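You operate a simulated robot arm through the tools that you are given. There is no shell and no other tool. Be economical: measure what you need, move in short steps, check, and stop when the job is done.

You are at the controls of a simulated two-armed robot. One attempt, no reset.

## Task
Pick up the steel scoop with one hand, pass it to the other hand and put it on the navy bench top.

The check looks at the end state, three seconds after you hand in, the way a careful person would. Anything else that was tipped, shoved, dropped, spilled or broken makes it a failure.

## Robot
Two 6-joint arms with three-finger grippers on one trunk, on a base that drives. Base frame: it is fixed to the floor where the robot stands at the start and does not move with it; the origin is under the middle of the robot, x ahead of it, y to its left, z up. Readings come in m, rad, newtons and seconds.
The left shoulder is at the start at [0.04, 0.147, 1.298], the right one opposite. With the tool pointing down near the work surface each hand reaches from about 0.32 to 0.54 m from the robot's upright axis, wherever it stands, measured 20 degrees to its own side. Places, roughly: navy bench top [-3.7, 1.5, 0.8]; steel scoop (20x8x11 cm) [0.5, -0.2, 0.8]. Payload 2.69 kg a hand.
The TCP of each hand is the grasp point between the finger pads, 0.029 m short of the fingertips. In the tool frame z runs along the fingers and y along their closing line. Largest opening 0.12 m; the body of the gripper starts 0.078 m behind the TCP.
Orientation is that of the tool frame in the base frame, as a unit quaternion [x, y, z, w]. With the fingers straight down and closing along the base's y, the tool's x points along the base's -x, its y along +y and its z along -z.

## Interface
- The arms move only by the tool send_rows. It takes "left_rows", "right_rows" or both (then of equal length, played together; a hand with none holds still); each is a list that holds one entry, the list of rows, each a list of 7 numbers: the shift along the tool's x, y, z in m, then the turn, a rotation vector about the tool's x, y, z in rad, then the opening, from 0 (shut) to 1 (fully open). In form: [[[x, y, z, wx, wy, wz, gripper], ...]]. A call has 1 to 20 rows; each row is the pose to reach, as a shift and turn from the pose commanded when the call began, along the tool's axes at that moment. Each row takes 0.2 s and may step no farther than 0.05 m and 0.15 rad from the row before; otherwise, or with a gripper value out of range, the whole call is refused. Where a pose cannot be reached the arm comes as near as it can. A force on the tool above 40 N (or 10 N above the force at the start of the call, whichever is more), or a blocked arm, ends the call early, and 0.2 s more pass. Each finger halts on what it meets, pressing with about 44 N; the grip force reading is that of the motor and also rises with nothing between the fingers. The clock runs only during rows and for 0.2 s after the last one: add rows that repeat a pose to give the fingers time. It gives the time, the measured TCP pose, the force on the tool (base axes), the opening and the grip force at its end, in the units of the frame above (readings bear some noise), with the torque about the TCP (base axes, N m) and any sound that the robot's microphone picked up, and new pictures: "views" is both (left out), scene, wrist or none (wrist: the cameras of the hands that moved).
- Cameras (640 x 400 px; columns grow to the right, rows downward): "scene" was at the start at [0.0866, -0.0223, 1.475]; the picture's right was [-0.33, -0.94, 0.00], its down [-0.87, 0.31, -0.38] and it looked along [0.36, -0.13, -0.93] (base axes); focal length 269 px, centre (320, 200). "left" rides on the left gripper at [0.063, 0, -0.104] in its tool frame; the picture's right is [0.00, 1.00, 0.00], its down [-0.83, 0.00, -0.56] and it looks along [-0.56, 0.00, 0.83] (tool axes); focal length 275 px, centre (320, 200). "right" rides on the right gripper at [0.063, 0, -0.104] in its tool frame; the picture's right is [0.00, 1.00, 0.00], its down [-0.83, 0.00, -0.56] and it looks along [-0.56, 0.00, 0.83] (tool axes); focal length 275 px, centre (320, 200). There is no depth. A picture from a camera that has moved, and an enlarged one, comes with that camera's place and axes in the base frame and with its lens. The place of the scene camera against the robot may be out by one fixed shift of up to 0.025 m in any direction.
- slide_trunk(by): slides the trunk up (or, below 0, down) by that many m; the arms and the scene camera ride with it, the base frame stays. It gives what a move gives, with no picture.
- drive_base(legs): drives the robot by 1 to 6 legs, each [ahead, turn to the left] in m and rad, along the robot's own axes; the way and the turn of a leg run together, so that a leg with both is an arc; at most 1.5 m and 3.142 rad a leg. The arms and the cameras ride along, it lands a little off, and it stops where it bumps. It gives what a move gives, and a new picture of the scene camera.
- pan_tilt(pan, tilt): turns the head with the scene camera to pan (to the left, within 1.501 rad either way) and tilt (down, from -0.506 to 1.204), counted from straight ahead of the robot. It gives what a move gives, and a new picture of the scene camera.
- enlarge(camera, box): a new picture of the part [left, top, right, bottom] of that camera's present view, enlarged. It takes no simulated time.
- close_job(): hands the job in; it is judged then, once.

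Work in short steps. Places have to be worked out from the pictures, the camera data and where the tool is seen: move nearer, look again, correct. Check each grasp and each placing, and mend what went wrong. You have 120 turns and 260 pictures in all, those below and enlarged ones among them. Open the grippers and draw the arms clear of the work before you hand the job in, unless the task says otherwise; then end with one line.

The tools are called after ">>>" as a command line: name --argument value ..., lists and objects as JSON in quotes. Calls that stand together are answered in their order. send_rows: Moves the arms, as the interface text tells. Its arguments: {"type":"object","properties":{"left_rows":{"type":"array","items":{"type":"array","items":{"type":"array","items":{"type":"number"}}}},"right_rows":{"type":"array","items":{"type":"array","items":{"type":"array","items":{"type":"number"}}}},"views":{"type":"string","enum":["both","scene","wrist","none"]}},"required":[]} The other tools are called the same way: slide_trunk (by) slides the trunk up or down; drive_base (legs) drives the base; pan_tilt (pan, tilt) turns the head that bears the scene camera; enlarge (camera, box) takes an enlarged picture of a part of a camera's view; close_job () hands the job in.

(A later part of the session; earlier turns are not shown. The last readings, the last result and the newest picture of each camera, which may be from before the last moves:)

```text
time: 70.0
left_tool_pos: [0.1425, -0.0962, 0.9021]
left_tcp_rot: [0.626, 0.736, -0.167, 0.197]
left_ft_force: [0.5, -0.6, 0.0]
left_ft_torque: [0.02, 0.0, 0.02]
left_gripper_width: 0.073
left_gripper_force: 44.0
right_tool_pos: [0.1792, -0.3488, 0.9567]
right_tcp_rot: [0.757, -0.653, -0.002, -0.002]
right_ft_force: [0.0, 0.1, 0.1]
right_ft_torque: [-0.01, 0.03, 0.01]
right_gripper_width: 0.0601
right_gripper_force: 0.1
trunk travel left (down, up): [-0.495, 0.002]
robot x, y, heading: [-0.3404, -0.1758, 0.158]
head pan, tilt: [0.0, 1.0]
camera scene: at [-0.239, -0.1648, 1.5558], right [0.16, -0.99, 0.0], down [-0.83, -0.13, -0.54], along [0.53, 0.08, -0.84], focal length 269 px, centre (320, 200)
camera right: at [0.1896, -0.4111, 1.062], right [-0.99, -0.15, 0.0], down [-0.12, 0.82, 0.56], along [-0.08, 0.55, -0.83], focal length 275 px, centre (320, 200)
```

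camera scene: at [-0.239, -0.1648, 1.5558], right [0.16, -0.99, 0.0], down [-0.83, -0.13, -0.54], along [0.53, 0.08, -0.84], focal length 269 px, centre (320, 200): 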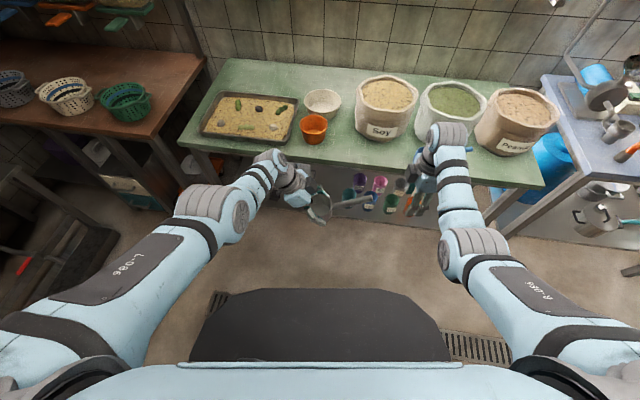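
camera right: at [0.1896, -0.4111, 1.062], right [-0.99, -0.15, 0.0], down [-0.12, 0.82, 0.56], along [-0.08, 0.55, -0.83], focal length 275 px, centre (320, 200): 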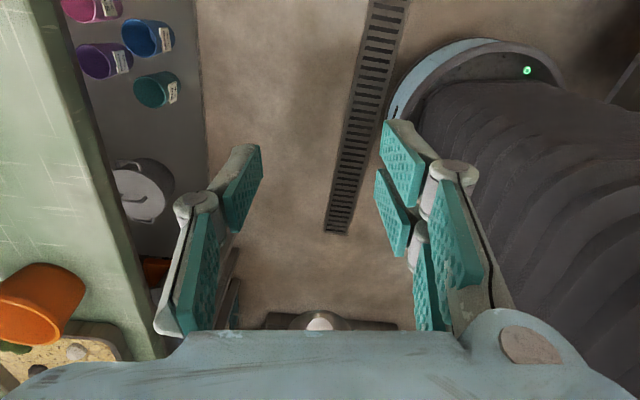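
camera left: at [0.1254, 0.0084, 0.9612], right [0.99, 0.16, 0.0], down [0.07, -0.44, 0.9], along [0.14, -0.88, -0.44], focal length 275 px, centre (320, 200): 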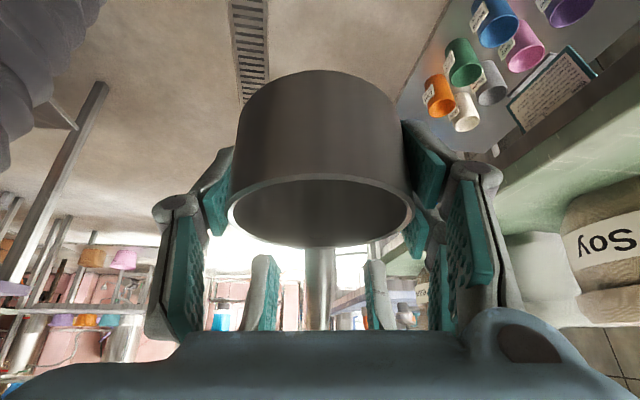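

The handover is complete. I tuck both arms closer for driving, and keep the scoop level.

>>> send_rows --left_rows '[[[0.021, -0.024, -0.012, 0, 0, 0, 0.3], [0.042, -0.048, -0.024, 0, 0, 0, 0.3], [0.063, -0.072, -0.036, 0, 0, 0, 0.3], [0.084, -0.096, -0.048, 0, 0, 0, 0.3], [0.104, -0.119, -0.0605, 0, 0, 0, 0.3], [0.104, -0.119, -0.0605, 0, 0, 0, 0.3]]]' --right_rows '[[[0.01, 0.024, 0, 0, 0, 0, 0.5], [0.02, 0.048, 0, 0, 0, 0, 0.5], [0.03, 0.072, 0, 0, 0, 0, 0.5], [0.04, 0.096, 0, 0, 0, 0, 0.5], [0.05, 0.12, 0, 0, 0, 0, 0.5], [0.05, 0.12, 0, 0, 0, 0, 0.5]]]' --views "scene"

>>> pan_tilt --pan 1.5 --tilt 0.35

>>> pan_tilt --pan -1.5 --tilt 0.35

```text
time: 71.4
left_tool_pos: [0.0872, 0.0265, 0.8422]
left_tcp_rot: [0.627, 0.735, -0.168, 0.197]
left_ft_force: [0.2, -0.3, 0.2]
left_ft_torque: [0.04, 0.0, 0.01]
left_gripper_width: 0.073
left_gripper_force: 44.2
left hand out of reach, approached as far as the arm can: row 1, 2, 3, 4, 5, 6
right_tool_pos: [0.0713, -0.4121, 0.959]
right_tcp_rot: [0.757, -0.654, -0.001, -0.001]
right_ft_force: [0.2, -0.1, 0.0]
right_ft_torque: [0.01, 0.02, -0.01]
right_gripper_width: 0.06
right_gripper_force: 0.1
trunk travel left (down, up): [-0.495, 0.002]
robot x, y, heading: [-0.3395, -0.1747, 0.159]
head pan, tilt: [0.0, 1.0]
camera scene: at [-0.2387, -0.1653, 1.5558], right [0.16, -0.99, 0.0], down [-0.83, -0.13, -0.54], along [0.53, 0.09, -0.84], focal length 269 px, centre (320, 200)
```

scene: 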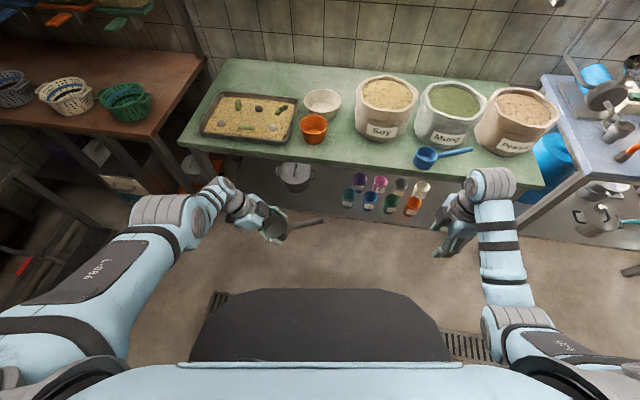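

```text
time: 73.0
left_tool_pos: [0.0864, 0.0265, 0.8428]
left_tcp_rot: [0.627, 0.735, -0.168, 0.197]
left_ft_force: [0.3, 0.5, 0.3]
left_ft_torque: [0.04, 0.06, -0.02]
left_gripper_width: 0.0728
left_gripper_force: 43.6
right_tool_pos: [0.0721, -0.4128, 0.9576]
right_tcp_rot: [0.757, -0.653, -0.001, -0.003]
right_ft_force: [-0.3, -0.6, -0.3]
right_ft_torque: [0.0, 0.03, 0.02]
right_gripper_width: 0.06
right_gripper_force: 0.0
trunk travel left (down, up): [-0.495, 0.002]
robot x, y, heading: [-0.3417, -0.1777, 0.159]
head pan, tilt: [1.499, 0.351]
camera scene: at [-0.3157, -0.0835, 1.6106], right [1.0, 0.09, 0.0], down [0.03, -0.34, -0.94], along [-0.08, 0.94, -0.34], focal length 269 px, centre (320, 200)
```

scene: 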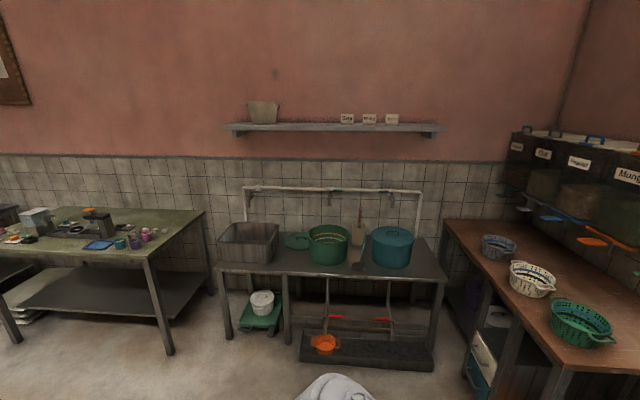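

```text
time: 75.6
left_tool_pos: [0.0872, 0.0261, 0.8418]
left_tcp_rot: [0.627, 0.735, -0.167, 0.197]
left_ft_force: [1.1, 0.0, -0.4]
left_ft_torque: [0.04, -0.02, -0.03]
left_gripper_width: 0.0729
left_gripper_force: 43.8
right_tool_pos: [0.0709, -0.4127, 0.9589]
right_tcp_rot: [0.757, -0.653, -0.001, -0.002]
right_ft_force: [0.0, -0.4, -0.1]
right_ft_torque: [0.0, 0.0, -0.04]
right_gripper_width: 0.0598
right_gripper_force: 0.1
trunk travel left (down, up): [-0.495, 0.002]
robot x, y, heading: [-0.3398, -0.1794, 0.161]
head pan, tilt: [-1.499, 0.351]
camera scene: at [-0.2865, -0.2669, 1.6106], right [-0.97, -0.23, 0.0], down [-0.08, 0.33, -0.94], along [0.21, -0.91, -0.34], focal length 269 px, centre (320, 200)
```

scene: 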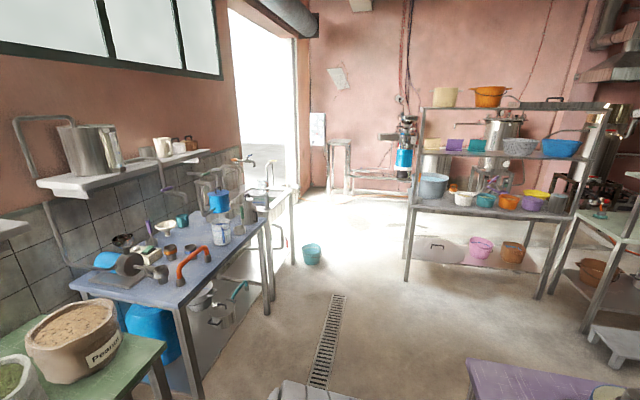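

Nothing stands within half a metre or so of the robot. I turn left to face the far side where the navy bench should be.

>>> drive_base --legs '[[0, 2.6]]'

>>> pan_tilt --pan 0 --tilt 0.3

```text
time: 81.8
left_tool_pos: [-0.8084, -0.1027, 0.8454]
left_tcp_rot: [-0.52, 0.813, 0.145, 0.219]
left_ft_force: [0.2, 0.3, 0.3]
left_ft_torque: [-0.03, -0.01, 0.0]
left_gripper_width: 0.0736
left_gripper_force: 43.8
right_tool_pos: [-0.5545, 0.2497, 0.9577]
right_tcp_rot: [0.844, 0.537, -0.002, 0.002]
right_ft_force: [-0.5, 0.8, -0.8]
right_ft_torque: [0.02, 0.01, -0.01]
right_gripper_width: 0.0599
right_gripper_force: 0.0
trunk travel left (down, up): [-0.495, 0.002]
robot x, y, heading: [-0.3396, -0.1732, 2.712]
head pan, tilt: [-1.499, 0.351]
stopped in leg 1: the robot was blocked; the commanded pose is now the measured one
camera scene: at [-0.3147, -0.0832, 1.6106], right [0.94, -0.35, 0.0], down [-0.12, -0.32, -0.94], along [0.33, 0.88, -0.34], focal length 269 px, centre (320, 200)
```

scene: 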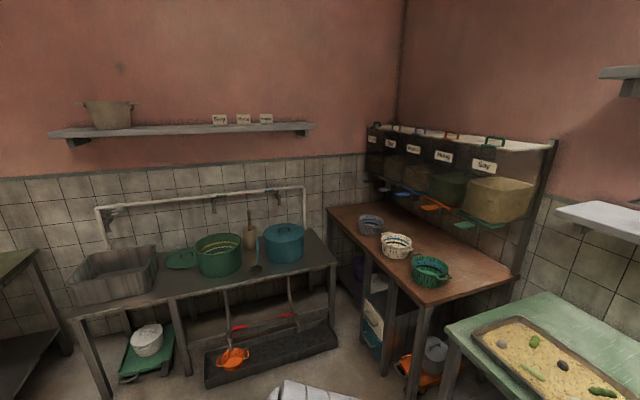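

```text
time: 83.3
left_tool_pos: [-0.8091, -0.1035, 0.8451]
left_tcp_rot: [-0.521, 0.812, 0.146, 0.219]
left_ft_force: [-0.3, 0.1, -0.2]
left_ft_torque: [-0.05, 0.04, 0.0]
left_gripper_width: 0.0734
left_gripper_force: 44.1
right_tool_pos: [-0.5538, 0.2489, 0.9593]
right_tcp_rot: [0.843, 0.537, -0.003, 0.001]
right_ft_force: [0.2, 1.4, 0.4]
right_ft_torque: [-0.01, 0.04, 0.01]
right_gripper_width: 0.0599
right_gripper_force: 0.0
trunk travel left (down, up): [-0.495, 0.002]
robot x, y, heading: [-0.34, -0.176, 2.721]
head pan, tilt: [0.0, 0.3]
camera scene: at [-0.4319, -0.1322, 1.6153], right [0.41, 0.91, 0.0], down [0.27, -0.12, -0.96], along [-0.87, 0.39, -0.3], focal length 269 px, centre (320, 200)
```

scene: 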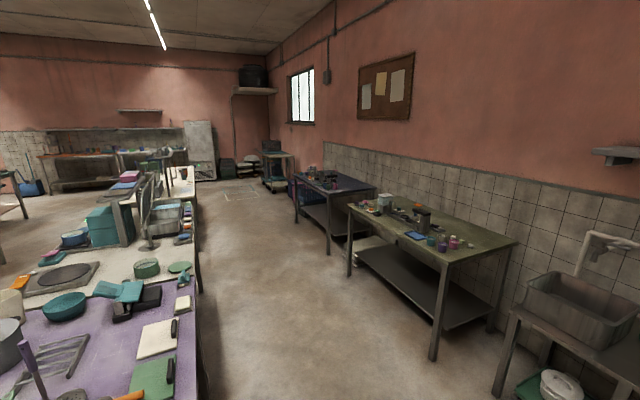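

The turn stopped just short at heading 2.71, blocked by something. I look down and left, toward the purple bench.

>>> pan_tilt --pan 0.6 --tilt 0.85

>>> pan_tilt --pan 1.4 --tilt 0.7

>>> pan_tilt --pan -0.9 --tilt 0.8

```text
time: 84.3
left_tool_pos: [-0.8084, -0.1016, 0.8454]
left_tcp_rot: [-0.52, 0.813, 0.146, 0.219]
left_ft_force: [-0.3, -0.7, -0.6]
left_ft_torque: [-0.02, 0.02, 0.02]
left_gripper_width: 0.073
left_gripper_force: 44.0
right_tool_pos: [-0.5548, 0.2485, 0.9585]
right_tcp_rot: [0.843, 0.537, -0.002, 0.001]
right_ft_force: [0.0, 0.4, -0.4]
right_ft_torque: [-0.01, -0.02, -0.01]
right_gripper_width: 0.0603
right_gripper_force: 0.1
trunk travel left (down, up): [-0.495, 0.002]
robot x, y, heading: [-0.3433, -0.1771, 2.72]
head pan, tilt: [0.6, 0.85]
camera scene: at [-0.4238, -0.1843, 1.567], right [-0.17, 0.98, 0.0], down [0.74, 0.13, -0.66], along [-0.65, -0.12, -0.75], focal length 269 px, centre (320, 200)
```

scene: 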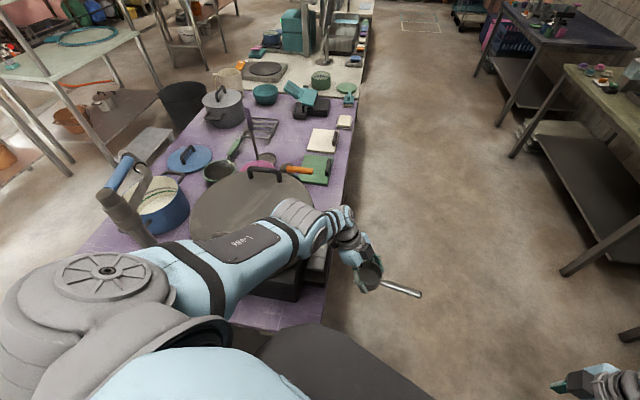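

```text
time: 85.5
left_tool_pos: [-0.8093, -0.1018, 0.8453]
left_tcp_rot: [-0.521, 0.812, 0.146, 0.219]
left_ft_force: [0.9, 0.3, -0.4]
left_ft_torque: [-0.01, 0.04, -0.02]
left_gripper_width: 0.073
left_gripper_force: 44.1
right_tool_pos: [-0.5548, 0.2483, 0.9589]
right_tcp_rot: [0.844, 0.537, -0.001, 0.001]
right_ft_force: [0.6, -1.1, -0.1]
right_ft_torque: [0.04, 0.01, 0.0]
right_gripper_width: 0.06
right_gripper_force: 0.1
trunk travel left (down, up): [-0.495, 0.002]
robot x, y, heading: [-0.3429, -0.1765, 2.716]
head pan, tilt: [1.4, 0.7]
camera scene: at [-0.3946, -0.241, 1.5792], right [-0.83, 0.56, 0.0], down [0.36, 0.53, -0.76], along [-0.43, -0.63, -0.64], focal length 269 px, centre (320, 200)
```

scene: 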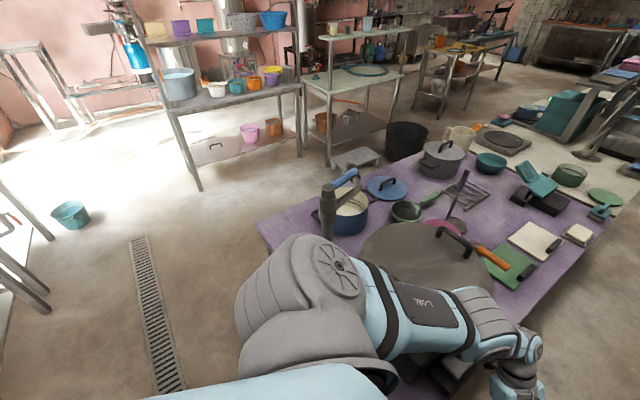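

```text
time: 87.6
left_tool_pos: [-0.8087, -0.1019, 0.8442]
left_tcp_rot: [-0.52, 0.812, 0.145, 0.219]
left_ft_force: [1.0, 0.6, -0.4]
left_ft_torque: [-0.03, 0.03, 0.03]
left_gripper_width: 0.0731
left_gripper_force: 43.8
right_tool_pos: [-0.5545, 0.2477, 0.9585]
right_tcp_rot: [0.844, 0.537, -0.002, 0.001]
right_ft_force: [0.2, -0.1, 0.6]
right_ft_torque: [0.02, -0.02, -0.02]
right_gripper_width: 0.0598
right_gripper_force: 0.0
trunk travel left (down, up): [-0.495, 0.002]
robot x, y, heading: [-0.341, -0.1763, 2.715]
head pan, tilt: [-0.901, 0.799]
camera scene: at [-0.3665, -0.0925, 1.571], right [0.97, 0.24, 0.0], down [0.17, -0.7, -0.7], along [-0.17, 0.68, -0.72], focal length 269 px, centre (320, 200)
```

scene: 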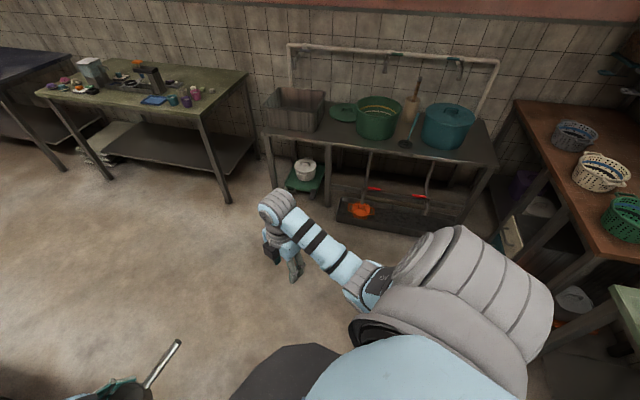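

The left forearm reached over the purple bench beside a large lid. I turn back right a little to break contact, then examine that area.

>>> drive_base --legs '[[0, -0.5]]'

>>> pan_tilt --pan 1.3 --tilt 0.8

>>> enlarge --camera "scene" --box '[200, 100, 640, 400]'

```text
time: 89.4
left_tool_pos: [-0.7175, 0.1108, 0.8447]
left_tcp_rot: [-0.304, 0.915, 0.088, 0.248]
left_ft_force: [0.3, -0.5, -0.4]
left_ft_torque: [-0.02, 0.02, 0.02]
left_gripper_width: 0.0731
left_gripper_force: 43.9
right_tool_pos: [-0.3264, 0.2978, 0.9591]
right_tcp_rot: [0.95, 0.314, -0.002, 0.001]
right_ft_force: [0.3, 0.8, -0.8]
right_ft_torque: [0.01, -0.02, 0.01]
right_gripper_width: 0.0601
right_gripper_force: 0.0
trunk travel left (down, up): [-0.495, 0.002]
robot x, y, heading: [-0.3405, -0.1789, 2.222]
head pan, tilt: [-0.901, 0.799]
camera scene: at [-0.3213, -0.0852, 1.571], right [0.97, -0.25, 0.0], down [-0.18, -0.69, -0.7], along [0.17, 0.68, -0.72], focal length 269 px, centre (320, 200)
```

scene: 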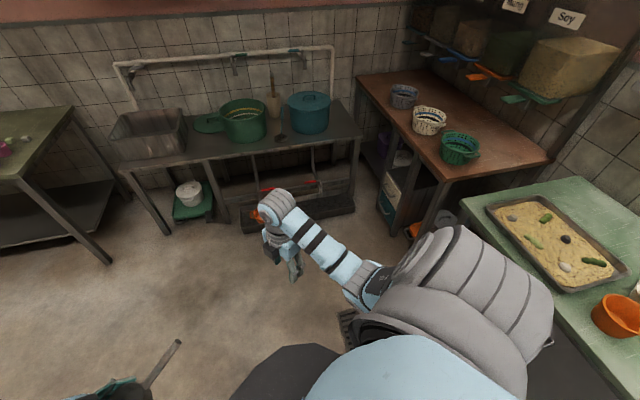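

```text
time: 91.5
left_tool_pos: [-0.7177, 0.113, 0.8463]
left_tcp_rot: [-0.305, 0.916, 0.087, 0.247]
left_ft_force: [0.5, 0.8, -0.2]
left_ft_torque: [-0.02, -0.01, 0.01]
left_gripper_width: 0.073
left_gripper_force: 43.9
right_tool_pos: [-0.3262, 0.2989, 0.959]
right_tcp_rot: [0.95, 0.313, -0.002, 0.001]
right_ft_force: [-0.7, 0.0, 0.0]
right_ft_torque: [-0.01, -0.02, -0.01]
right_gripper_width: 0.0601
right_gripper_force: 0.0
trunk travel left (down, up): [-0.495, 0.002]
robot x, y, heading: [-0.3421, -0.1727, 2.22]
head pan, tilt: [1.3, 0.799]
camera scene: at [-0.4155, -0.1927, 1.571], right [-0.37, 0.93, 0.0], down [0.67, 0.26, -0.7], along [-0.65, -0.26, -0.72], focal length 269 px, centre (320, 200)
```

scene: 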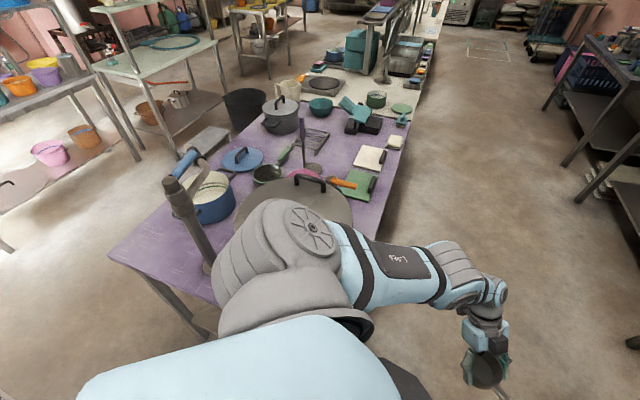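

```text
1.33 times, centred on (420, 250) of scene
camera zoom: at [-0.4155, -0.1927, 1.571], right [-0.37, 0.93, 0.0], down [0.67, 0.26, -0.7], along [-0.65, -0.26, -0.72], focal length 359 px, centre (187, 133)
```

zoom: 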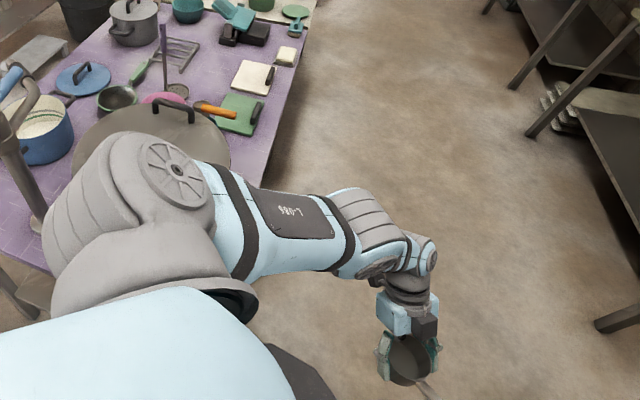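

Nothing looks tipped; I'll verify later. I drive out to the middle of the aisle (between the purple bench at y≈-0.2 and the sink front at y≈1.03), then turn to face along it.

>>> drive_base --legs '[[0.7, 0]]'

>>> drive_base --legs '[[0, 0.92]]'

>>> pan_tilt --pan 0 --tilt 0.5

```text
time: 93.1
left_tool_pos: [-0.7691, 0.1411, 0.8282]
left_tcp_rot: [-0.342, 0.903, 0.042, 0.258]
left_ft_force: [-0.9, -1.0, 0.6]
left_ft_torque: [0.0, 0.04, 0.0]
left_gripper_width: 0.073
left_gripper_force: 44.3
right_tool_pos: [-0.4202, 0.3871, 0.9603]
right_tcp_rot: [0.941, 0.337, -0.004, -0.001]
right_ft_force: [-0.3, 0.8, -0.5]
right_ft_torque: [0.01, -0.01, -0.01]
right_gripper_width: 0.0602
right_gripper_force: 0.1
trunk travel left (down, up): [-0.495, 0.002]
robot x, y, heading: [-0.4011, -0.0797, 2.339]
head pan, tilt: [1.3, 0.799]
stopped in leg 1: the robot was blocked; the commanded pose is now the measured one
camera scene: at [-0.4785, -0.1132, 1.5708], right [-0.47, 0.88, 0.0], down [0.63, 0.34, -0.7], along [-0.61, -0.33, -0.72], focal length 269 px, centre (320, 200)
```

scene: 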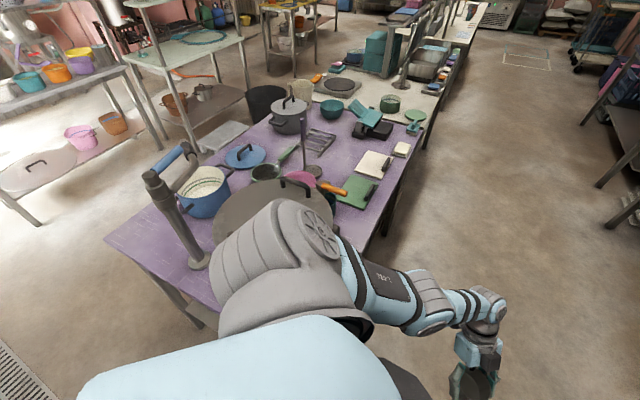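

```text
time: 95.2
left_tool_pos: [-0.8361, -0.1105, 0.8375]
left_tcp_rot: [-0.606, 0.749, 0.134, 0.231]
left_ft_force: [3.1, 0.5, 5.1]
left_ft_torque: [-0.91, 0.36, 0.42]
left_gripper_width: 0.0731
left_gripper_force: 43.1
right_tool_pos: [-0.7009, 0.2851, 0.9579]
right_tcp_rot: [0.786, 0.619, -0.005, 0.001]
right_ft_force: [0.5, -0.6, 0.1]
right_ft_torque: [-0.02, 0.02, 0.02]
right_gripper_width: 0.06
right_gripper_force: 0.0
trunk travel left (down, up): [-0.495, 0.002]
robot x, y, heading: [-0.4049, -0.0807, 2.984]
head pan, tilt: [1.3, 0.799]
stopped in leg 1: the force on the tool passed its limit at 93 N (the readings are from after the stop); the commanded pose is now the measured one
camera scene: at [-0.444, -0.1549, 1.571], right [-0.91, 0.42, 0.0], down [0.3, 0.65, -0.7], along [-0.29, -0.63, -0.72], focal length 269 px, centre (320, 200)
```

scene: 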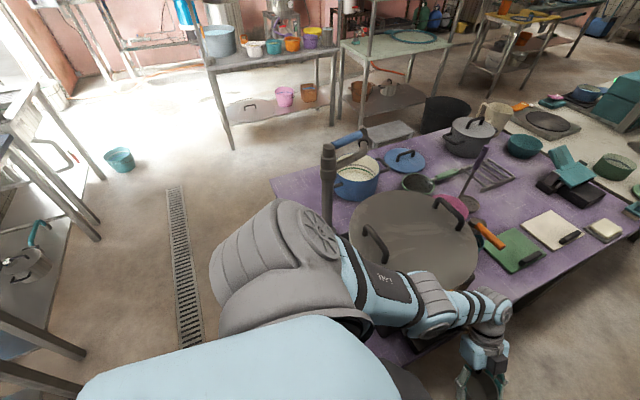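

```text
time: 96.7
left_tool_pos: [-0.8362, -0.1109, 0.8365]
left_tcp_rot: [-0.606, 0.749, 0.134, 0.232]
left_ft_force: [1.9, 2.6, 1.5]
left_ft_torque: [-0.57, 0.16, 0.14]
left_gripper_width: 0.0729
left_gripper_force: 44.0
right_tool_pos: [-0.7001, 0.284, 0.9591]
right_tcp_rot: [0.785, 0.619, -0.004, 0.001]
right_ft_force: [-0.7, -0.7, -0.1]
right_ft_torque: [0.02, -0.01, -0.02]
right_gripper_width: 0.0598
right_gripper_force: 0.0
trunk travel left (down, up): [-0.495, 0.002]
robot x, y, heading: [-0.4031, -0.0798, 2.978]
head pan, tilt: [0.0, 0.499]
camera scene: at [-0.5002, -0.067, 1.597], right [0.16, 0.99, 0.0], down [0.47, -0.08, -0.88], along [-0.87, 0.14, -0.48], focal length 269 px, centre (320, 200)
```

scene: 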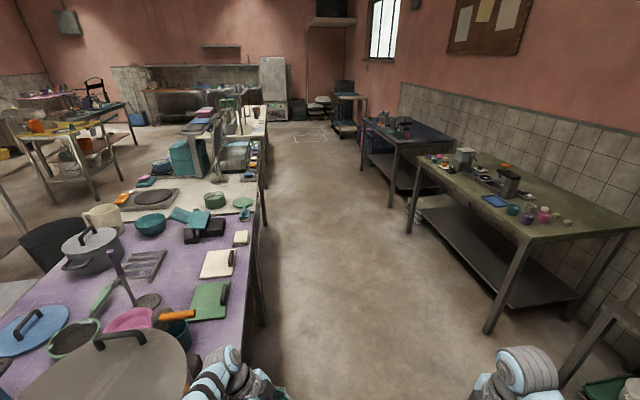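

Something is obstructing, and I shouldn't chain drives. I stop and look straight down around the left hand before doing anything else.

>>> pan_tilt --pan 0.35 --tilt 1.15

>>> enlarge --camera "left" --box '[0, 0, 640, 400]'

```text
time: 97.7
left_tool_pos: [-0.8374, -0.1103, 0.8369]
left_tcp_rot: [-0.605, 0.75, 0.134, 0.232]
left_ft_force: [1.4, 2.4, 1.3]
left_ft_torque: [-0.55, 0.17, 0.15]
left_gripper_width: 0.0732
left_gripper_force: 43.7
right_tool_pos: [-0.6996, 0.2852, 0.9586]
right_tcp_rot: [0.785, 0.619, -0.005, 0.001]
right_ft_force: [0.2, 0.3, -0.3]
right_ft_torque: [0.01, 0.01, -0.02]
right_gripper_width: 0.0599
right_gripper_force: 0.0
trunk travel left (down, up): [-0.495, 0.002]
robot x, y, heading: [-0.4025, -0.0827, 2.981]
head pan, tilt: [0.351, 1.15]
camera scene: at [-0.469, -0.0927, 1.5463], right [-0.19, 0.98, 0.0], down [0.9, 0.17, -0.41], along [-0.4, -0.08, -0.91], focal length 269 px, centre (320, 200)
```

scene: 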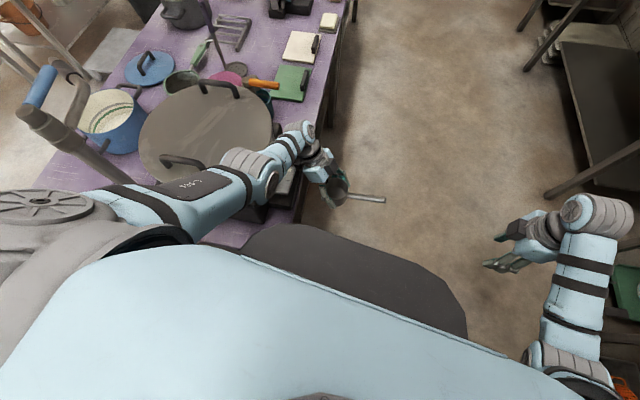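

```text
1.00 times, centred on (320, 200) of left (not enlarged: the box is as wide or as high as the picture)
camera zoom: at [-0.8659, -0.2139, 0.8937], right [-0.97, 0.23, -0.08], down [0.03, 0.44, 0.9], along [0.24, 0.87, -0.43], focal length 275 px, centre (320, 200)
```

zoom: 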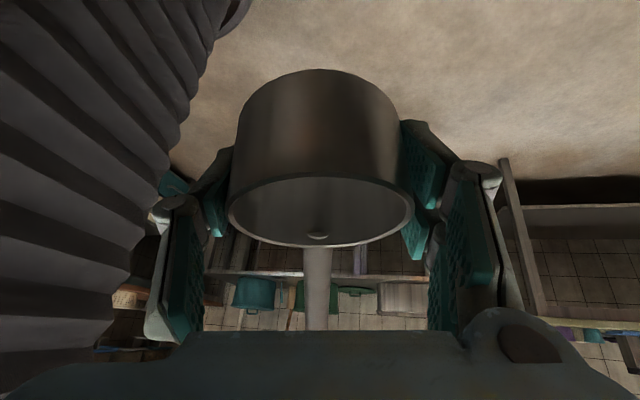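

The left forearm and wrist lean against an appliance at the purple bench's edge. I turn right to leave it the way I came, and then I'll move straight away from that bench facing +y.

>>> drive_base --legs '[[0, -0.4]]'

```text
time: 99.3
left_tool_pos: [-0.8141, 0.064, 0.8363]
left_tcp_rot: [-0.441, 0.856, 0.085, 0.254]
left_ft_force: [-0.2, 0.0, -0.2]
left_ft_torque: [-0.05, 0.01, 0.02]
left_gripper_width: 0.0732
left_gripper_force: 44.0
right_tool_pos: [-0.53, 0.3715, 0.9585]
right_tcp_rot: [0.895, 0.447, -0.004, -0.001]
right_ft_force: [0.8, 0.1, -0.4]
right_ft_torque: [-0.04, 0.02, -0.03]
right_gripper_width: 0.0599
right_gripper_force: 0.0
trunk travel left (down, up): [-0.495, 0.002]
robot x, y, heading: [-0.4018, -0.0813, 2.572]
head pan, tilt: [0.351, 1.15]
camera scene: at [-0.4674, -0.0625, 1.5461], right [0.22, 0.98, 0.0], down [0.89, -0.2, -0.41], along [-0.4, 0.09, -0.91], focal length 269 px, centre (320, 200)
```

scene: 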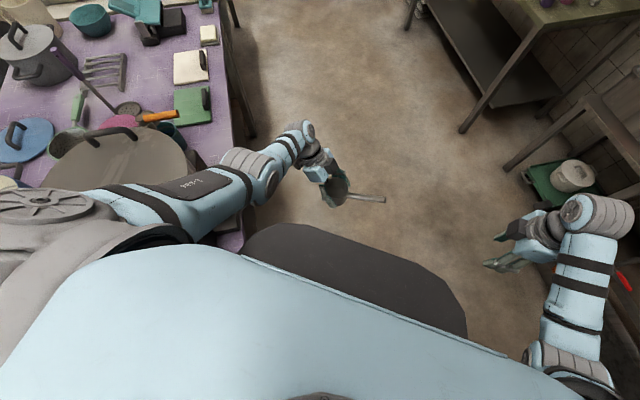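

Contact is released. I continue turning right to face +y.

>>> drive_base --legs '[[0, -0.95]]'

```text
time: 101.0
left_tool_pos: [-0.7235, 0.1933, 0.8382]
left_tcp_rot: [-0.272, 0.925, 0.037, 0.262]
left_ft_force: [-0.2, -0.3, -0.7]
left_ft_torque: [-0.04, 0.02, -0.02]
left_gripper_width: 0.073
left_gripper_force: 43.7
right_tool_pos: [-0.3464, 0.3769, 0.9592]
right_tcp_rot: [0.963, 0.268, -0.003, 0.001]
right_ft_force: [-0.6, -0.2, 0.1]
right_ft_torque: [-0.01, -0.08, 0.03]
right_gripper_width: 0.0601
right_gripper_force: 0.1
trunk travel left (down, up): [-0.495, 0.002]
robot x, y, heading: [-0.394, -0.0941, 2.242]
head pan, tilt: [0.351, 1.15]
stopped in leg 1: the robot was blocked; the commanded pose is now the measured one
camera scene: at [-0.449, -0.047, 1.5457], right [0.52, 0.85, 0.0], down [0.78, -0.48, -0.4], along [-0.34, 0.21, -0.91], focal length 269 px, centre (320, 200)
```

scene: 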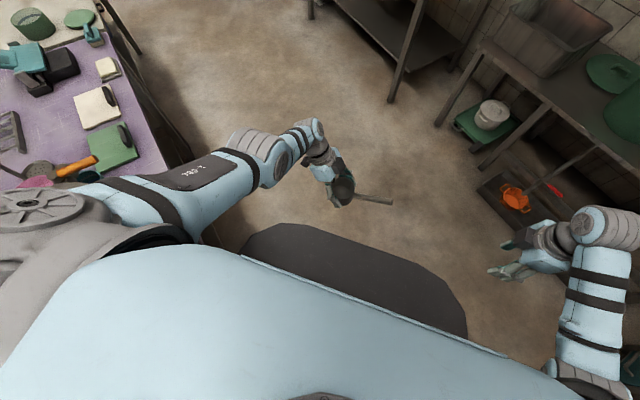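

The robot's round base is against the purple bench's near corner (about (-0.58, -0.22)). I back up straight, which moves it away from that corner.

>>> drive_base --legs '[[-0.2, 0]]'

>>> pan_tilt --pan 1.5 --tilt 1.0

```text
time: 102.6
left_tool_pos: [-0.5965, 0.0356, 0.8392]
left_tcp_rot: [-0.274, 0.925, 0.037, 0.261]
left_ft_force: [0.3, -0.1, 0.0]
left_ft_torque: [-0.02, 0.01, 0.02]
left_gripper_width: 0.0731
left_gripper_force: 44.2
right_tool_pos: [-0.2208, 0.2188, 0.9583]
right_tcp_rot: [0.963, 0.271, -0.005, 0.002]
right_ft_force: [0.6, 0.6, -0.2]
right_ft_torque: [-0.06, 0.01, -0.02]
right_gripper_width: 0.06
right_gripper_force: 0.0
trunk travel left (down, up): [-0.495, 0.002]
robot x, y, heading: [-0.2693, -0.2507, 2.242]
head pan, tilt: [0.351, 1.15]
camera scene: at [-0.3205, -0.2035, 1.5458], right [0.52, 0.85, 0.0], down [0.78, -0.48, -0.41], along [-0.35, 0.21, -0.91], focal length 269 px, centre (320, 200)
```

scene: 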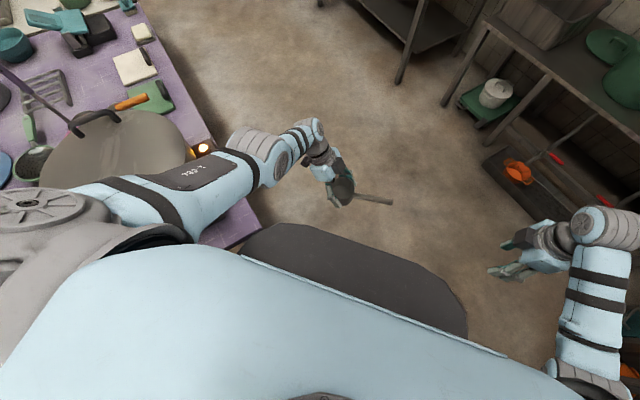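

```text
time: 104.0
left_tool_pos: [-0.5968, 0.0332, 0.8412]
left_tcp_rot: [-0.273, 0.925, 0.037, 0.261]
left_ft_force: [0.0, 0.0, -0.2]
left_ft_torque: [0.0, 0.04, -0.02]
left_gripper_width: 0.0733
left_gripper_force: 43.8
right_tool_pos: [-0.2182, 0.2163, 0.9585]
right_tcp_rot: [0.963, 0.27, -0.005, 0.0]
right_ft_force: [0.6, 0.2, 0.5]
right_ft_torque: [0.01, 0.0, 0.01]
right_gripper_width: 0.06
right_gripper_force: 0.0
trunk travel left (down, up): [-0.495, 0.002]
robot x, y, heading: [-0.2666, -0.2536, 2.245]
head pan, tilt: [1.499, 1.0]
camera scene: at [-0.3244, -0.2779, 1.5559], right [-0.56, 0.83, 0.0], down [0.7, 0.47, -0.54], along [-0.45, -0.31, -0.84], focal length 269 px, centre (320, 200)
```

scene: 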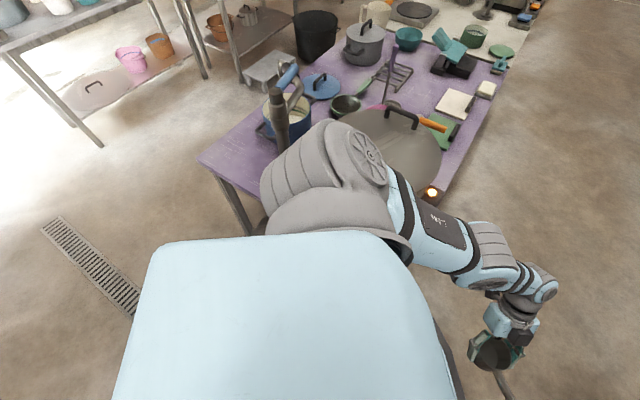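

All items on the purple bench stand as before. I turn right to face +y and then drive straight up into the aisle.

>>> drive_base --legs '[[0, -0.72]]'

```text
time: 106.3
left_tool_pos: [-0.335, 0.1797, 0.8403]
left_tcp_rot: [0.063, 0.963, -0.053, 0.257]
left_ft_force: [0.5, 0.2, 0.0]
left_ft_torque: [0.03, 0.04, 0.01]
left_gripper_width: 0.0731
left_gripper_force: 43.9
right_tool_pos: [0.0721, 0.0733, 0.9597]
right_tcp_rot: [0.997, -0.078, -0.005, -0.003]
right_ft_force: [-0.8, -0.2, 0.9]
right_ft_torque: [-0.02, -0.01, -0.03]
right_gripper_width: 0.0605
right_gripper_force: 0.0
trunk travel left (down, up): [-0.495, 0.002]
robot x, y, heading: [-0.2673, -0.2482, 1.542]
head pan, tilt: [1.499, 1.0]
camera scene: at [-0.3231, -0.2272, 1.5558], right [0.1, 0.99, 0.0], down [0.84, -0.09, -0.54], along [-0.54, 0.06, -0.84], focal length 269 px, centre (320, 200)
```

scene: 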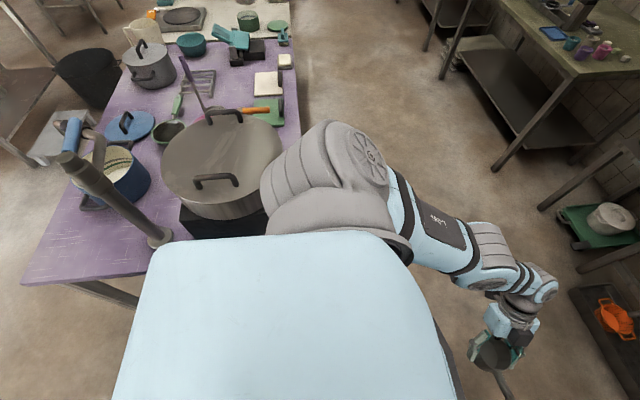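

Clear view: the path ahead (+y) is open up to the sink front at y≈1.03. I drive 0.62 m forward.

>>> drive_base --legs '[[0.62, 0]]'

```text
time: 109.8
left_tool_pos: [-0.3185, 0.8129, 0.8417]
left_tcp_rot: [0.059, 0.963, -0.052, 0.258]
left_ft_force: [-0.8, 0.1, 0.1]
left_ft_torque: [0.0, 0.04, 0.0]
left_gripper_width: 0.073
left_gripper_force: 43.8
right_tool_pos: [0.087, 0.7099, 0.9586]
right_tcp_rot: [0.997, -0.073, -0.005, -0.003]
right_ft_force: [0.3, 0.3, -0.3]
right_ft_torque: [-0.01, 0.01, -0.04]
right_gripper_width: 0.0603
right_gripper_force: 0.1
trunk travel left (down, up): [-0.495, 0.002]
robot x, y, heading: [-0.2443, 0.3828, 1.545]
head pan, tilt: [1.499, 1.0]
camera scene: at [-0.3049, 0.4045, 1.5559], right [0.1, 1.0, 0.0], down [0.84, -0.08, -0.54], along [-0.54, 0.05, -0.84], focal length 269 px, centre (320, 200)
```

scene: 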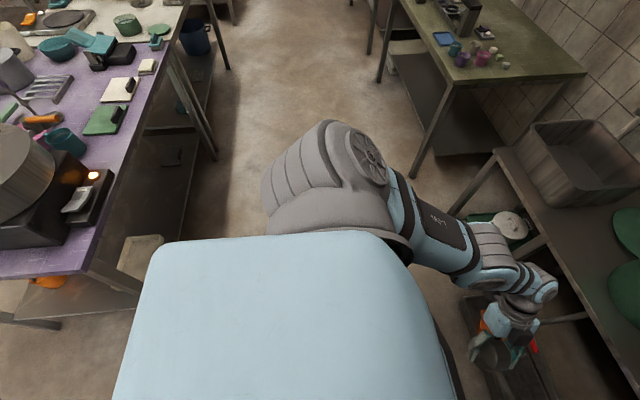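

The stove edge is well clear now. I turn left to face along the aisle.

>>> drive_base --legs '[[0, 1.57]]'

>>> pan_tilt --pan 0 --tilt 0.55

```text
time: 114.0
left_tool_pos: [-0.6815, 0.3274, 0.8414]
left_tcp_rot: [-0.628, 0.733, 0.141, 0.222]
left_ft_force: [-0.6, 0.0, 0.6]
left_ft_torque: [-0.03, 0.04, 0.01]
left_gripper_width: 0.0729
left_gripper_force: 43.8
right_tool_pos: [-0.566, 0.7294, 0.958]
right_tcp_rot: [0.767, 0.641, -0.005, 0.002]
right_ft_force: [0.4, -0.1, -0.3]
right_ft_torque: [0.0, -0.04, 0.03]
right_gripper_width: 0.0598
right_gripper_force: 0.1
trunk travel left (down, up): [-0.495, 0.002]
robot x, y, heading: [-0.2469, 0.381, 3.086]
head pan, tilt: [1.499, 1.0]
camera scene: at [-0.2654, 0.312, 1.5559], right [-0.99, 0.13, 0.0], down [0.11, 0.83, -0.54], along [-0.07, -0.54, -0.84], focal length 269 px, centre (320, 200)
```

scene: 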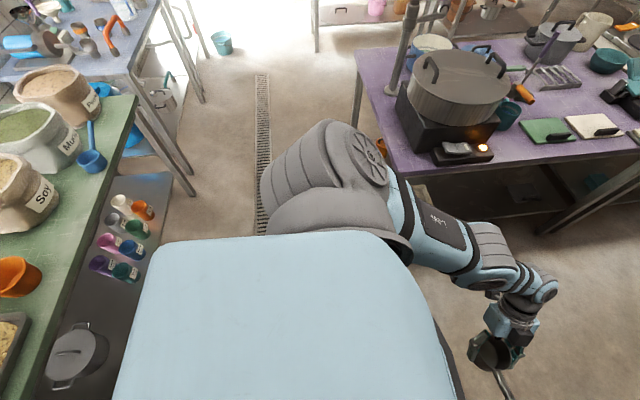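

```text
time: 115.6
left_tool_pos: [-0.6811, 0.3255, 0.8417]
left_tcp_rot: [-0.628, 0.732, 0.142, 0.223]
left_ft_force: [-0.4, 0.6, -0.2]
left_ft_torque: [-0.03, 0.04, 0.02]
left_gripper_width: 0.0731
left_gripper_force: 44.1
right_tool_pos: [-0.567, 0.728, 0.9601]
right_tcp_rot: [0.768, 0.641, -0.005, 0.001]
right_ft_force: [-0.3, 0.2, -0.4]
right_ft_torque: [0.01, 0.01, -0.01]
right_gripper_width: 0.06
right_gripper_force: 0.0
trunk travel left (down, up): [-0.495, 0.002]
robot x, y, heading: [-0.2493, 0.386, 3.085]
head pan, tilt: [0.0, 0.55]
camera scene: at [-0.3464, 0.3856, 1.5923], right [0.05, 1.0, 0.0], down [0.52, -0.03, -0.85], along [-0.85, 0.05, -0.52], focal length 269 px, centre (320, 200)
```

scene: 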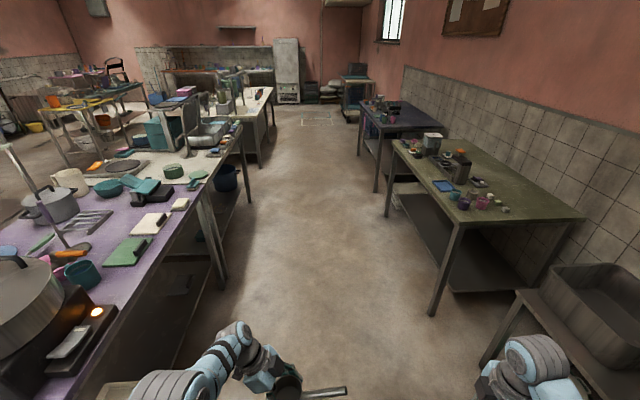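

The aisle is clear, from y≈-0.25 to 1.05. I straighten up and drive forward in steps toward the navy bench.

>>> drive_base --legs '[[0.0, 0.05], [1.4, 0]]'

```text
time: 123.0
left_tool_pos: [-2.0857, 0.3329, 0.8412]
left_tcp_rot: [-0.639, 0.723, 0.146, 0.22]
left_ft_force: [-0.2, -0.1, -0.5]
left_ft_torque: [-0.07, -0.01, -0.01]
left_gripper_width: 0.0728
left_gripper_force: 44.4
right_tool_pos: [-1.9824, 0.74, 0.9575]
right_tcp_rot: [0.758, 0.653, -0.005, 0.002]
right_ft_force: [0.8, -0.8, 0.5]
right_ft_torque: [-0.02, 0.01, 0.01]
right_gripper_width: 0.0602
right_gripper_force: 0.0
trunk travel left (down, up): [-0.495, 0.002]
robot x, y, heading: [-1.6531, 0.4025, 3.112]
head pan, tilt: [0.0, 0.55]
camera scene: at [-1.7516, 0.4028, 1.5924], right [0.02, 1.0, 0.0], down [0.52, -0.01, -0.85], along [-0.85, 0.02, -0.52], focal length 269 px, centre (320, 200)
```

scene: 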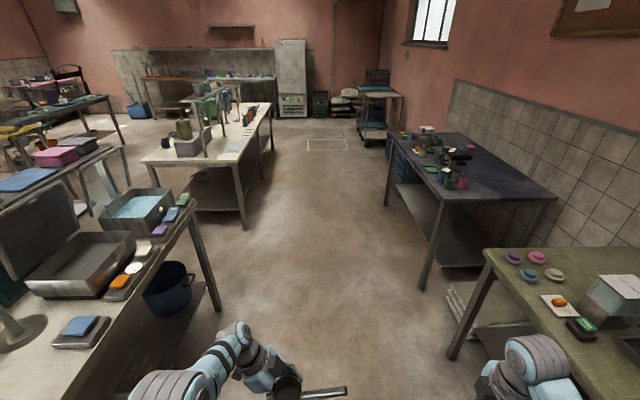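

I enlarge the view of the navy bench to find a clear spot.

>>> enlarge --camera "scene" --box '[370, 100, 580, 230]'

```text
3.05 times, centred on (475, 165) of scene
camera zoom: at [-1.7516, 0.4028, 1.5924], right [0.02, 1.0, 0.0], down [0.52, -0.01, -0.85], along [-0.85, 0.02, -0.52], focal length 820 px, centre (-152, 307)
```

zoom: 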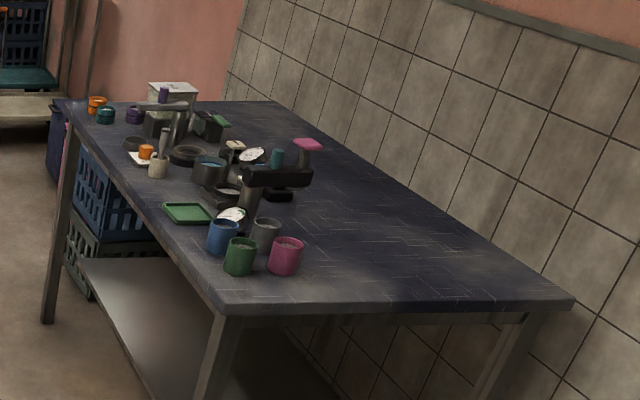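

The navy bench (x −3.03…−4.18, front edge y≈1.13) has a clear area at its near end behind the small cups, around (-3.12, 1.47). In the open aisle I first turn the left tool so the handle points forward, level the scoop, and raise it.

>>> send_rows --left_rows '[[[0.0017, 0.0003, -0.0107, -0.0743, -0.0045, -0.119, 0.3], [0.0033, 0.0007, -0.0214, -0.1487, -0.009, -0.2381, 0.3], [0.005, 0.001, -0.0321, -0.223, -0.0136, -0.3572, 0.3], [0.0066, 0.0013, -0.0428, -0.2973, -0.0181, -0.4762, 0.3], [0.0083, 0.0017, -0.0535, -0.3717, -0.0226, -0.5953, 0.3], [0.0099, 0.002, -0.0642, -0.446, -0.0271, -0.7143, 0.3], [0.0116, 0.0023, -0.0748, -0.5203, -0.0316, -0.8334, 0.3], [0.0132, 0.0027, -0.0855, -0.5947, -0.0361, -0.9524, 0.3], [0.0149, 0.003, -0.0962, -0.669, -0.0407, -1.0715, 0.3], [0.0165, 0.0033, -0.1069, -0.7433, -0.0452, -1.1905, 0.3], [0.0182, 0.0037, -0.1176, -0.8177, -0.0497, -1.3096, 0.3], [0.0198, 0.004, -0.1283, -0.892, -0.0542, -1.4286, 0.3], [0.0198, 0.004, -0.1283, -0.892, -0.0542, -1.4286, 0.3]]]'

```text
time: 125.8
left_tool_pos: [-2.1077, 0.2536, 0.9433]
left_tcp_rot: [0.966, -0.013, -0.259, -0.001]
left_ft_force: [0.1, 0.8, -2.1]
left_ft_torque: [0.0, -0.04, -0.03]
left_gripper_width: 0.0729
left_gripper_force: 44.3
right_tool_pos: [-1.9835, 0.7396, 0.9585]
right_tcp_rot: [0.758, 0.653, -0.005, 0.002]
right_ft_force: [1.5, -0.4, -0.4]
right_ft_torque: [-0.03, -0.02, -0.04]
right_gripper_width: 0.0601
right_gripper_force: 0.0
trunk travel left (down, up): [-0.495, 0.002]
robot x, y, heading: [-1.6548, 0.4033, 3.115]
head pan, tilt: [0.0, 0.55]
camera scene: at [-1.7527, 0.4028, 1.5924], right [0.02, 1.0, 0.0], down [0.52, -0.01, -0.85], along [-0.85, 0.02, -0.52], focal length 269 px, centre (320, 200)
camera left: at [-2.0018, 0.251, 1.0012], right [-0.03, -1.0, 0.0], down [-0.44, 0.02, 0.9], along [-0.9, 0.03, -0.44], focal length 275 px, centre (320, 200)
```

scene: 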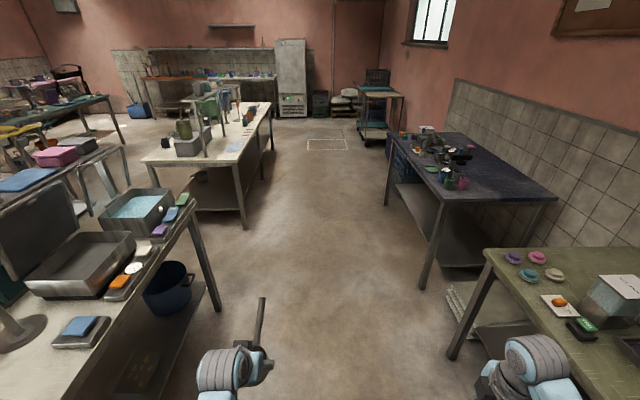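
left: 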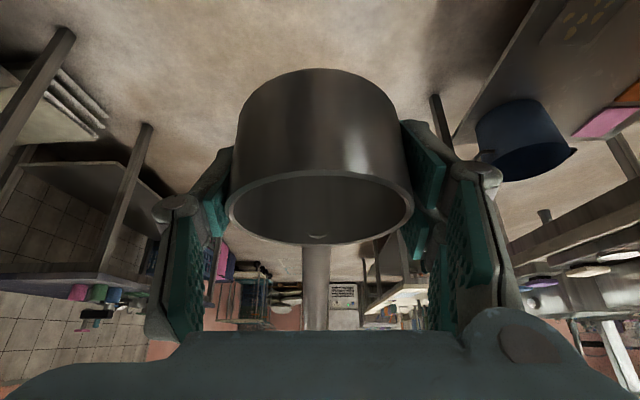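

The scoop is level with its handle pointing forward. I test the reach needed for placing, forward 13 cm then down 9 cm, here in the free aisle.

>>> send_rows --left_rows '[[[-0.0375, 0, 0.0217, 0, 0, 0, 0.3], [-0.075, 0, 0.043, 0, 0, 0, 0.3], [-0.1126, 0, 0.065, 0, 0, 0, 0.3], [-0.1126, 0, 0.065, 0, 0, 0, 0.3]]]' --views "none"

>>> send_rows --left_rows '[[[0.015, 0, 0.026, 0, 0, 0, 0.3], [0.03, 0, 0.052, 0, 0, 0, 0.3], [0.045, 0, 0.078, 0, 0, 0, 0.3], [0.045, 0, 0.078, 0, 0, 0, 0.3]]]' --views "none"

```text
time: 126.8
left_tool_pos: [-2.2389, 0.2601, 0.9429]
left_tcp_rot: [0.966, -0.014, -0.259, -0.003]
left_ft_force: [-0.4, -0.4, -1.4]
left_ft_torque: [0.0, -0.02, -0.01]
left_gripper_width: 0.0731
left_gripper_force: 43.2
right_tool_pos: [-1.9826, 0.7391, 0.9577]
right_tcp_rot: [0.757, 0.653, -0.004, 0.002]
right_ft_force: [0.8, -0.5, -0.2]
right_ft_torque: [-0.02, 0.02, -0.01]
right_gripper_width: 0.0602
right_gripper_force: 0.1
trunk travel left (down, up): [-0.495, 0.002]
robot x, y, heading: [-1.6564, 0.4043, 3.118]
head pan, tilt: [0.0, 0.55]
```

```text
time: 127.8
left_tool_pos: [-2.2296, 0.2587, 0.8545]
left_tcp_rot: [0.966, -0.014, -0.259, -0.003]
left_ft_force: [0.1, -0.1, -2.1]
left_ft_torque: [0.01, -0.02, 0.02]
left_gripper_width: 0.0728
left_gripper_force: 44.1
left hand out of reach, approached as far as the arm can: row 3, 4
right_tool_pos: [-1.9833, 0.74, 0.9586]
right_tcp_rot: [0.757, 0.653, -0.005, 0.002]
right_ft_force: [-0.2, -0.2, 0.0]
right_ft_torque: [-0.02, -0.01, -0.02]
right_gripper_width: 0.0599
right_gripper_force: 0.1
trunk travel left (down, up): [-0.495, 0.002]
robot x, y, heading: [-1.6546, 0.4009, 3.118]
head pan, tilt: [0.0, 0.55]
```

The reach is enough at z≈0.94, and I can lower onto the bench with the trunk. I pull the left hand back in for travel and tuck the right arm closer.

>>> send_rows --left_rows '[[[-0.0225, 0, -0.039, 0, 0, 0, 0.3], [-0.045, 0, -0.078, 0, 0, 0, 0.3], [-0.01, 0, -0.1, 0, 0, 0, 0.3], [0.03, 0, -0.12, 0, 0, 0, 0.3], [0.06, 0, -0.138, 0, 0, 0, 0.3], [0.06, 0, -0.138, 0, 0, 0, 0.3]]]' --right_rows '[[[0.0, 0.03, 0, 0, 0, 0, 0.5], [0.01, 0.06, 0, 0, 0, 0, 0.5], [0.02, 0.09, 0, 0, 0, 0, 0.5], [0.03, 0.12, 0.0, 0, 0, 0, 0.5], [0.03, 0.15, 0.0, 0, 0, 0, 0.5], [0.03, 0.15, 0.0, 0, 0, 0, 0.5]]]' --views "none"

>>> drive_base --legs '[[1.4, 0]]'

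```text
time: 129.2
left_tool_pos: [-2.1125, 0.2557, 0.9438]
left_tcp_rot: [0.966, -0.014, -0.258, -0.002]
left_ft_force: [-0.4, -0.2, -1.9]
left_ft_torque: [0.01, -0.04, 0.0]
left_gripper_width: 0.0731
left_gripper_force: 44.0
right_tool_pos: [-1.8306, 0.7497, 0.9571]
right_tcp_rot: [0.758, 0.653, -0.005, 0.003]
right_ft_force: [0.0, -0.3, 0.2]
right_ft_torque: [-0.05, -0.02, -0.03]
right_gripper_width: 0.06
right_gripper_force: 0.0
trunk travel left (down, up): [-0.495, 0.002]
robot x, y, heading: [-1.6549, 0.398, 3.118]
head pan, tilt: [0.0, 0.55]
```

```text
time: 136.2
left_tool_pos: [-3.5054, 0.2928, 0.9435]
left_tcp_rot: [0.966, -0.015, -0.258, -0.003]
left_ft_force: [0.2, 0.7, -1.6]
left_ft_torque: [-0.01, 0.0, -0.03]
left_gripper_width: 0.0735
left_gripper_force: 44.1
right_tool_pos: [-3.2225, 0.7862, 0.9563]
right_tcp_rot: [0.758, 0.652, -0.005, 0.002]
right_ft_force: [0.4, -0.6, -0.1]
right_ft_torque: [-0.02, 0.04, 0.01]
right_gripper_width: 0.0599
right_gripper_force: 0.1
trunk travel left (down, up): [-0.495, 0.002]
robot x, y, heading: [-3.0457, 0.4399, 3.113]
head pan, tilt: [0.0, 0.55]
camera scene: at [-3.1445, 0.4386, 1.5924], right [0.03, 1.0, 0.0], down [0.52, -0.01, -0.85], along [-0.85, 0.02, -0.52], focal length 269 px, centre (320, 200)
```

scene: 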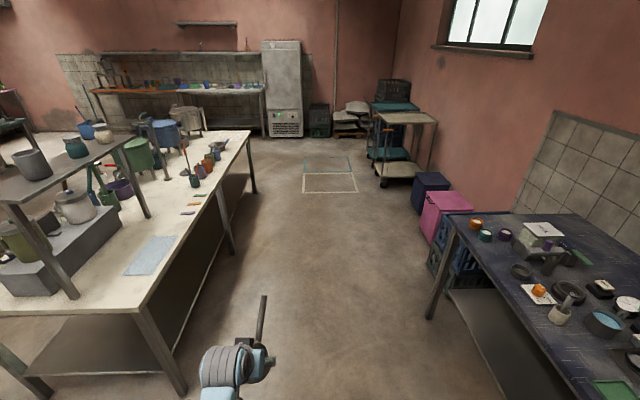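

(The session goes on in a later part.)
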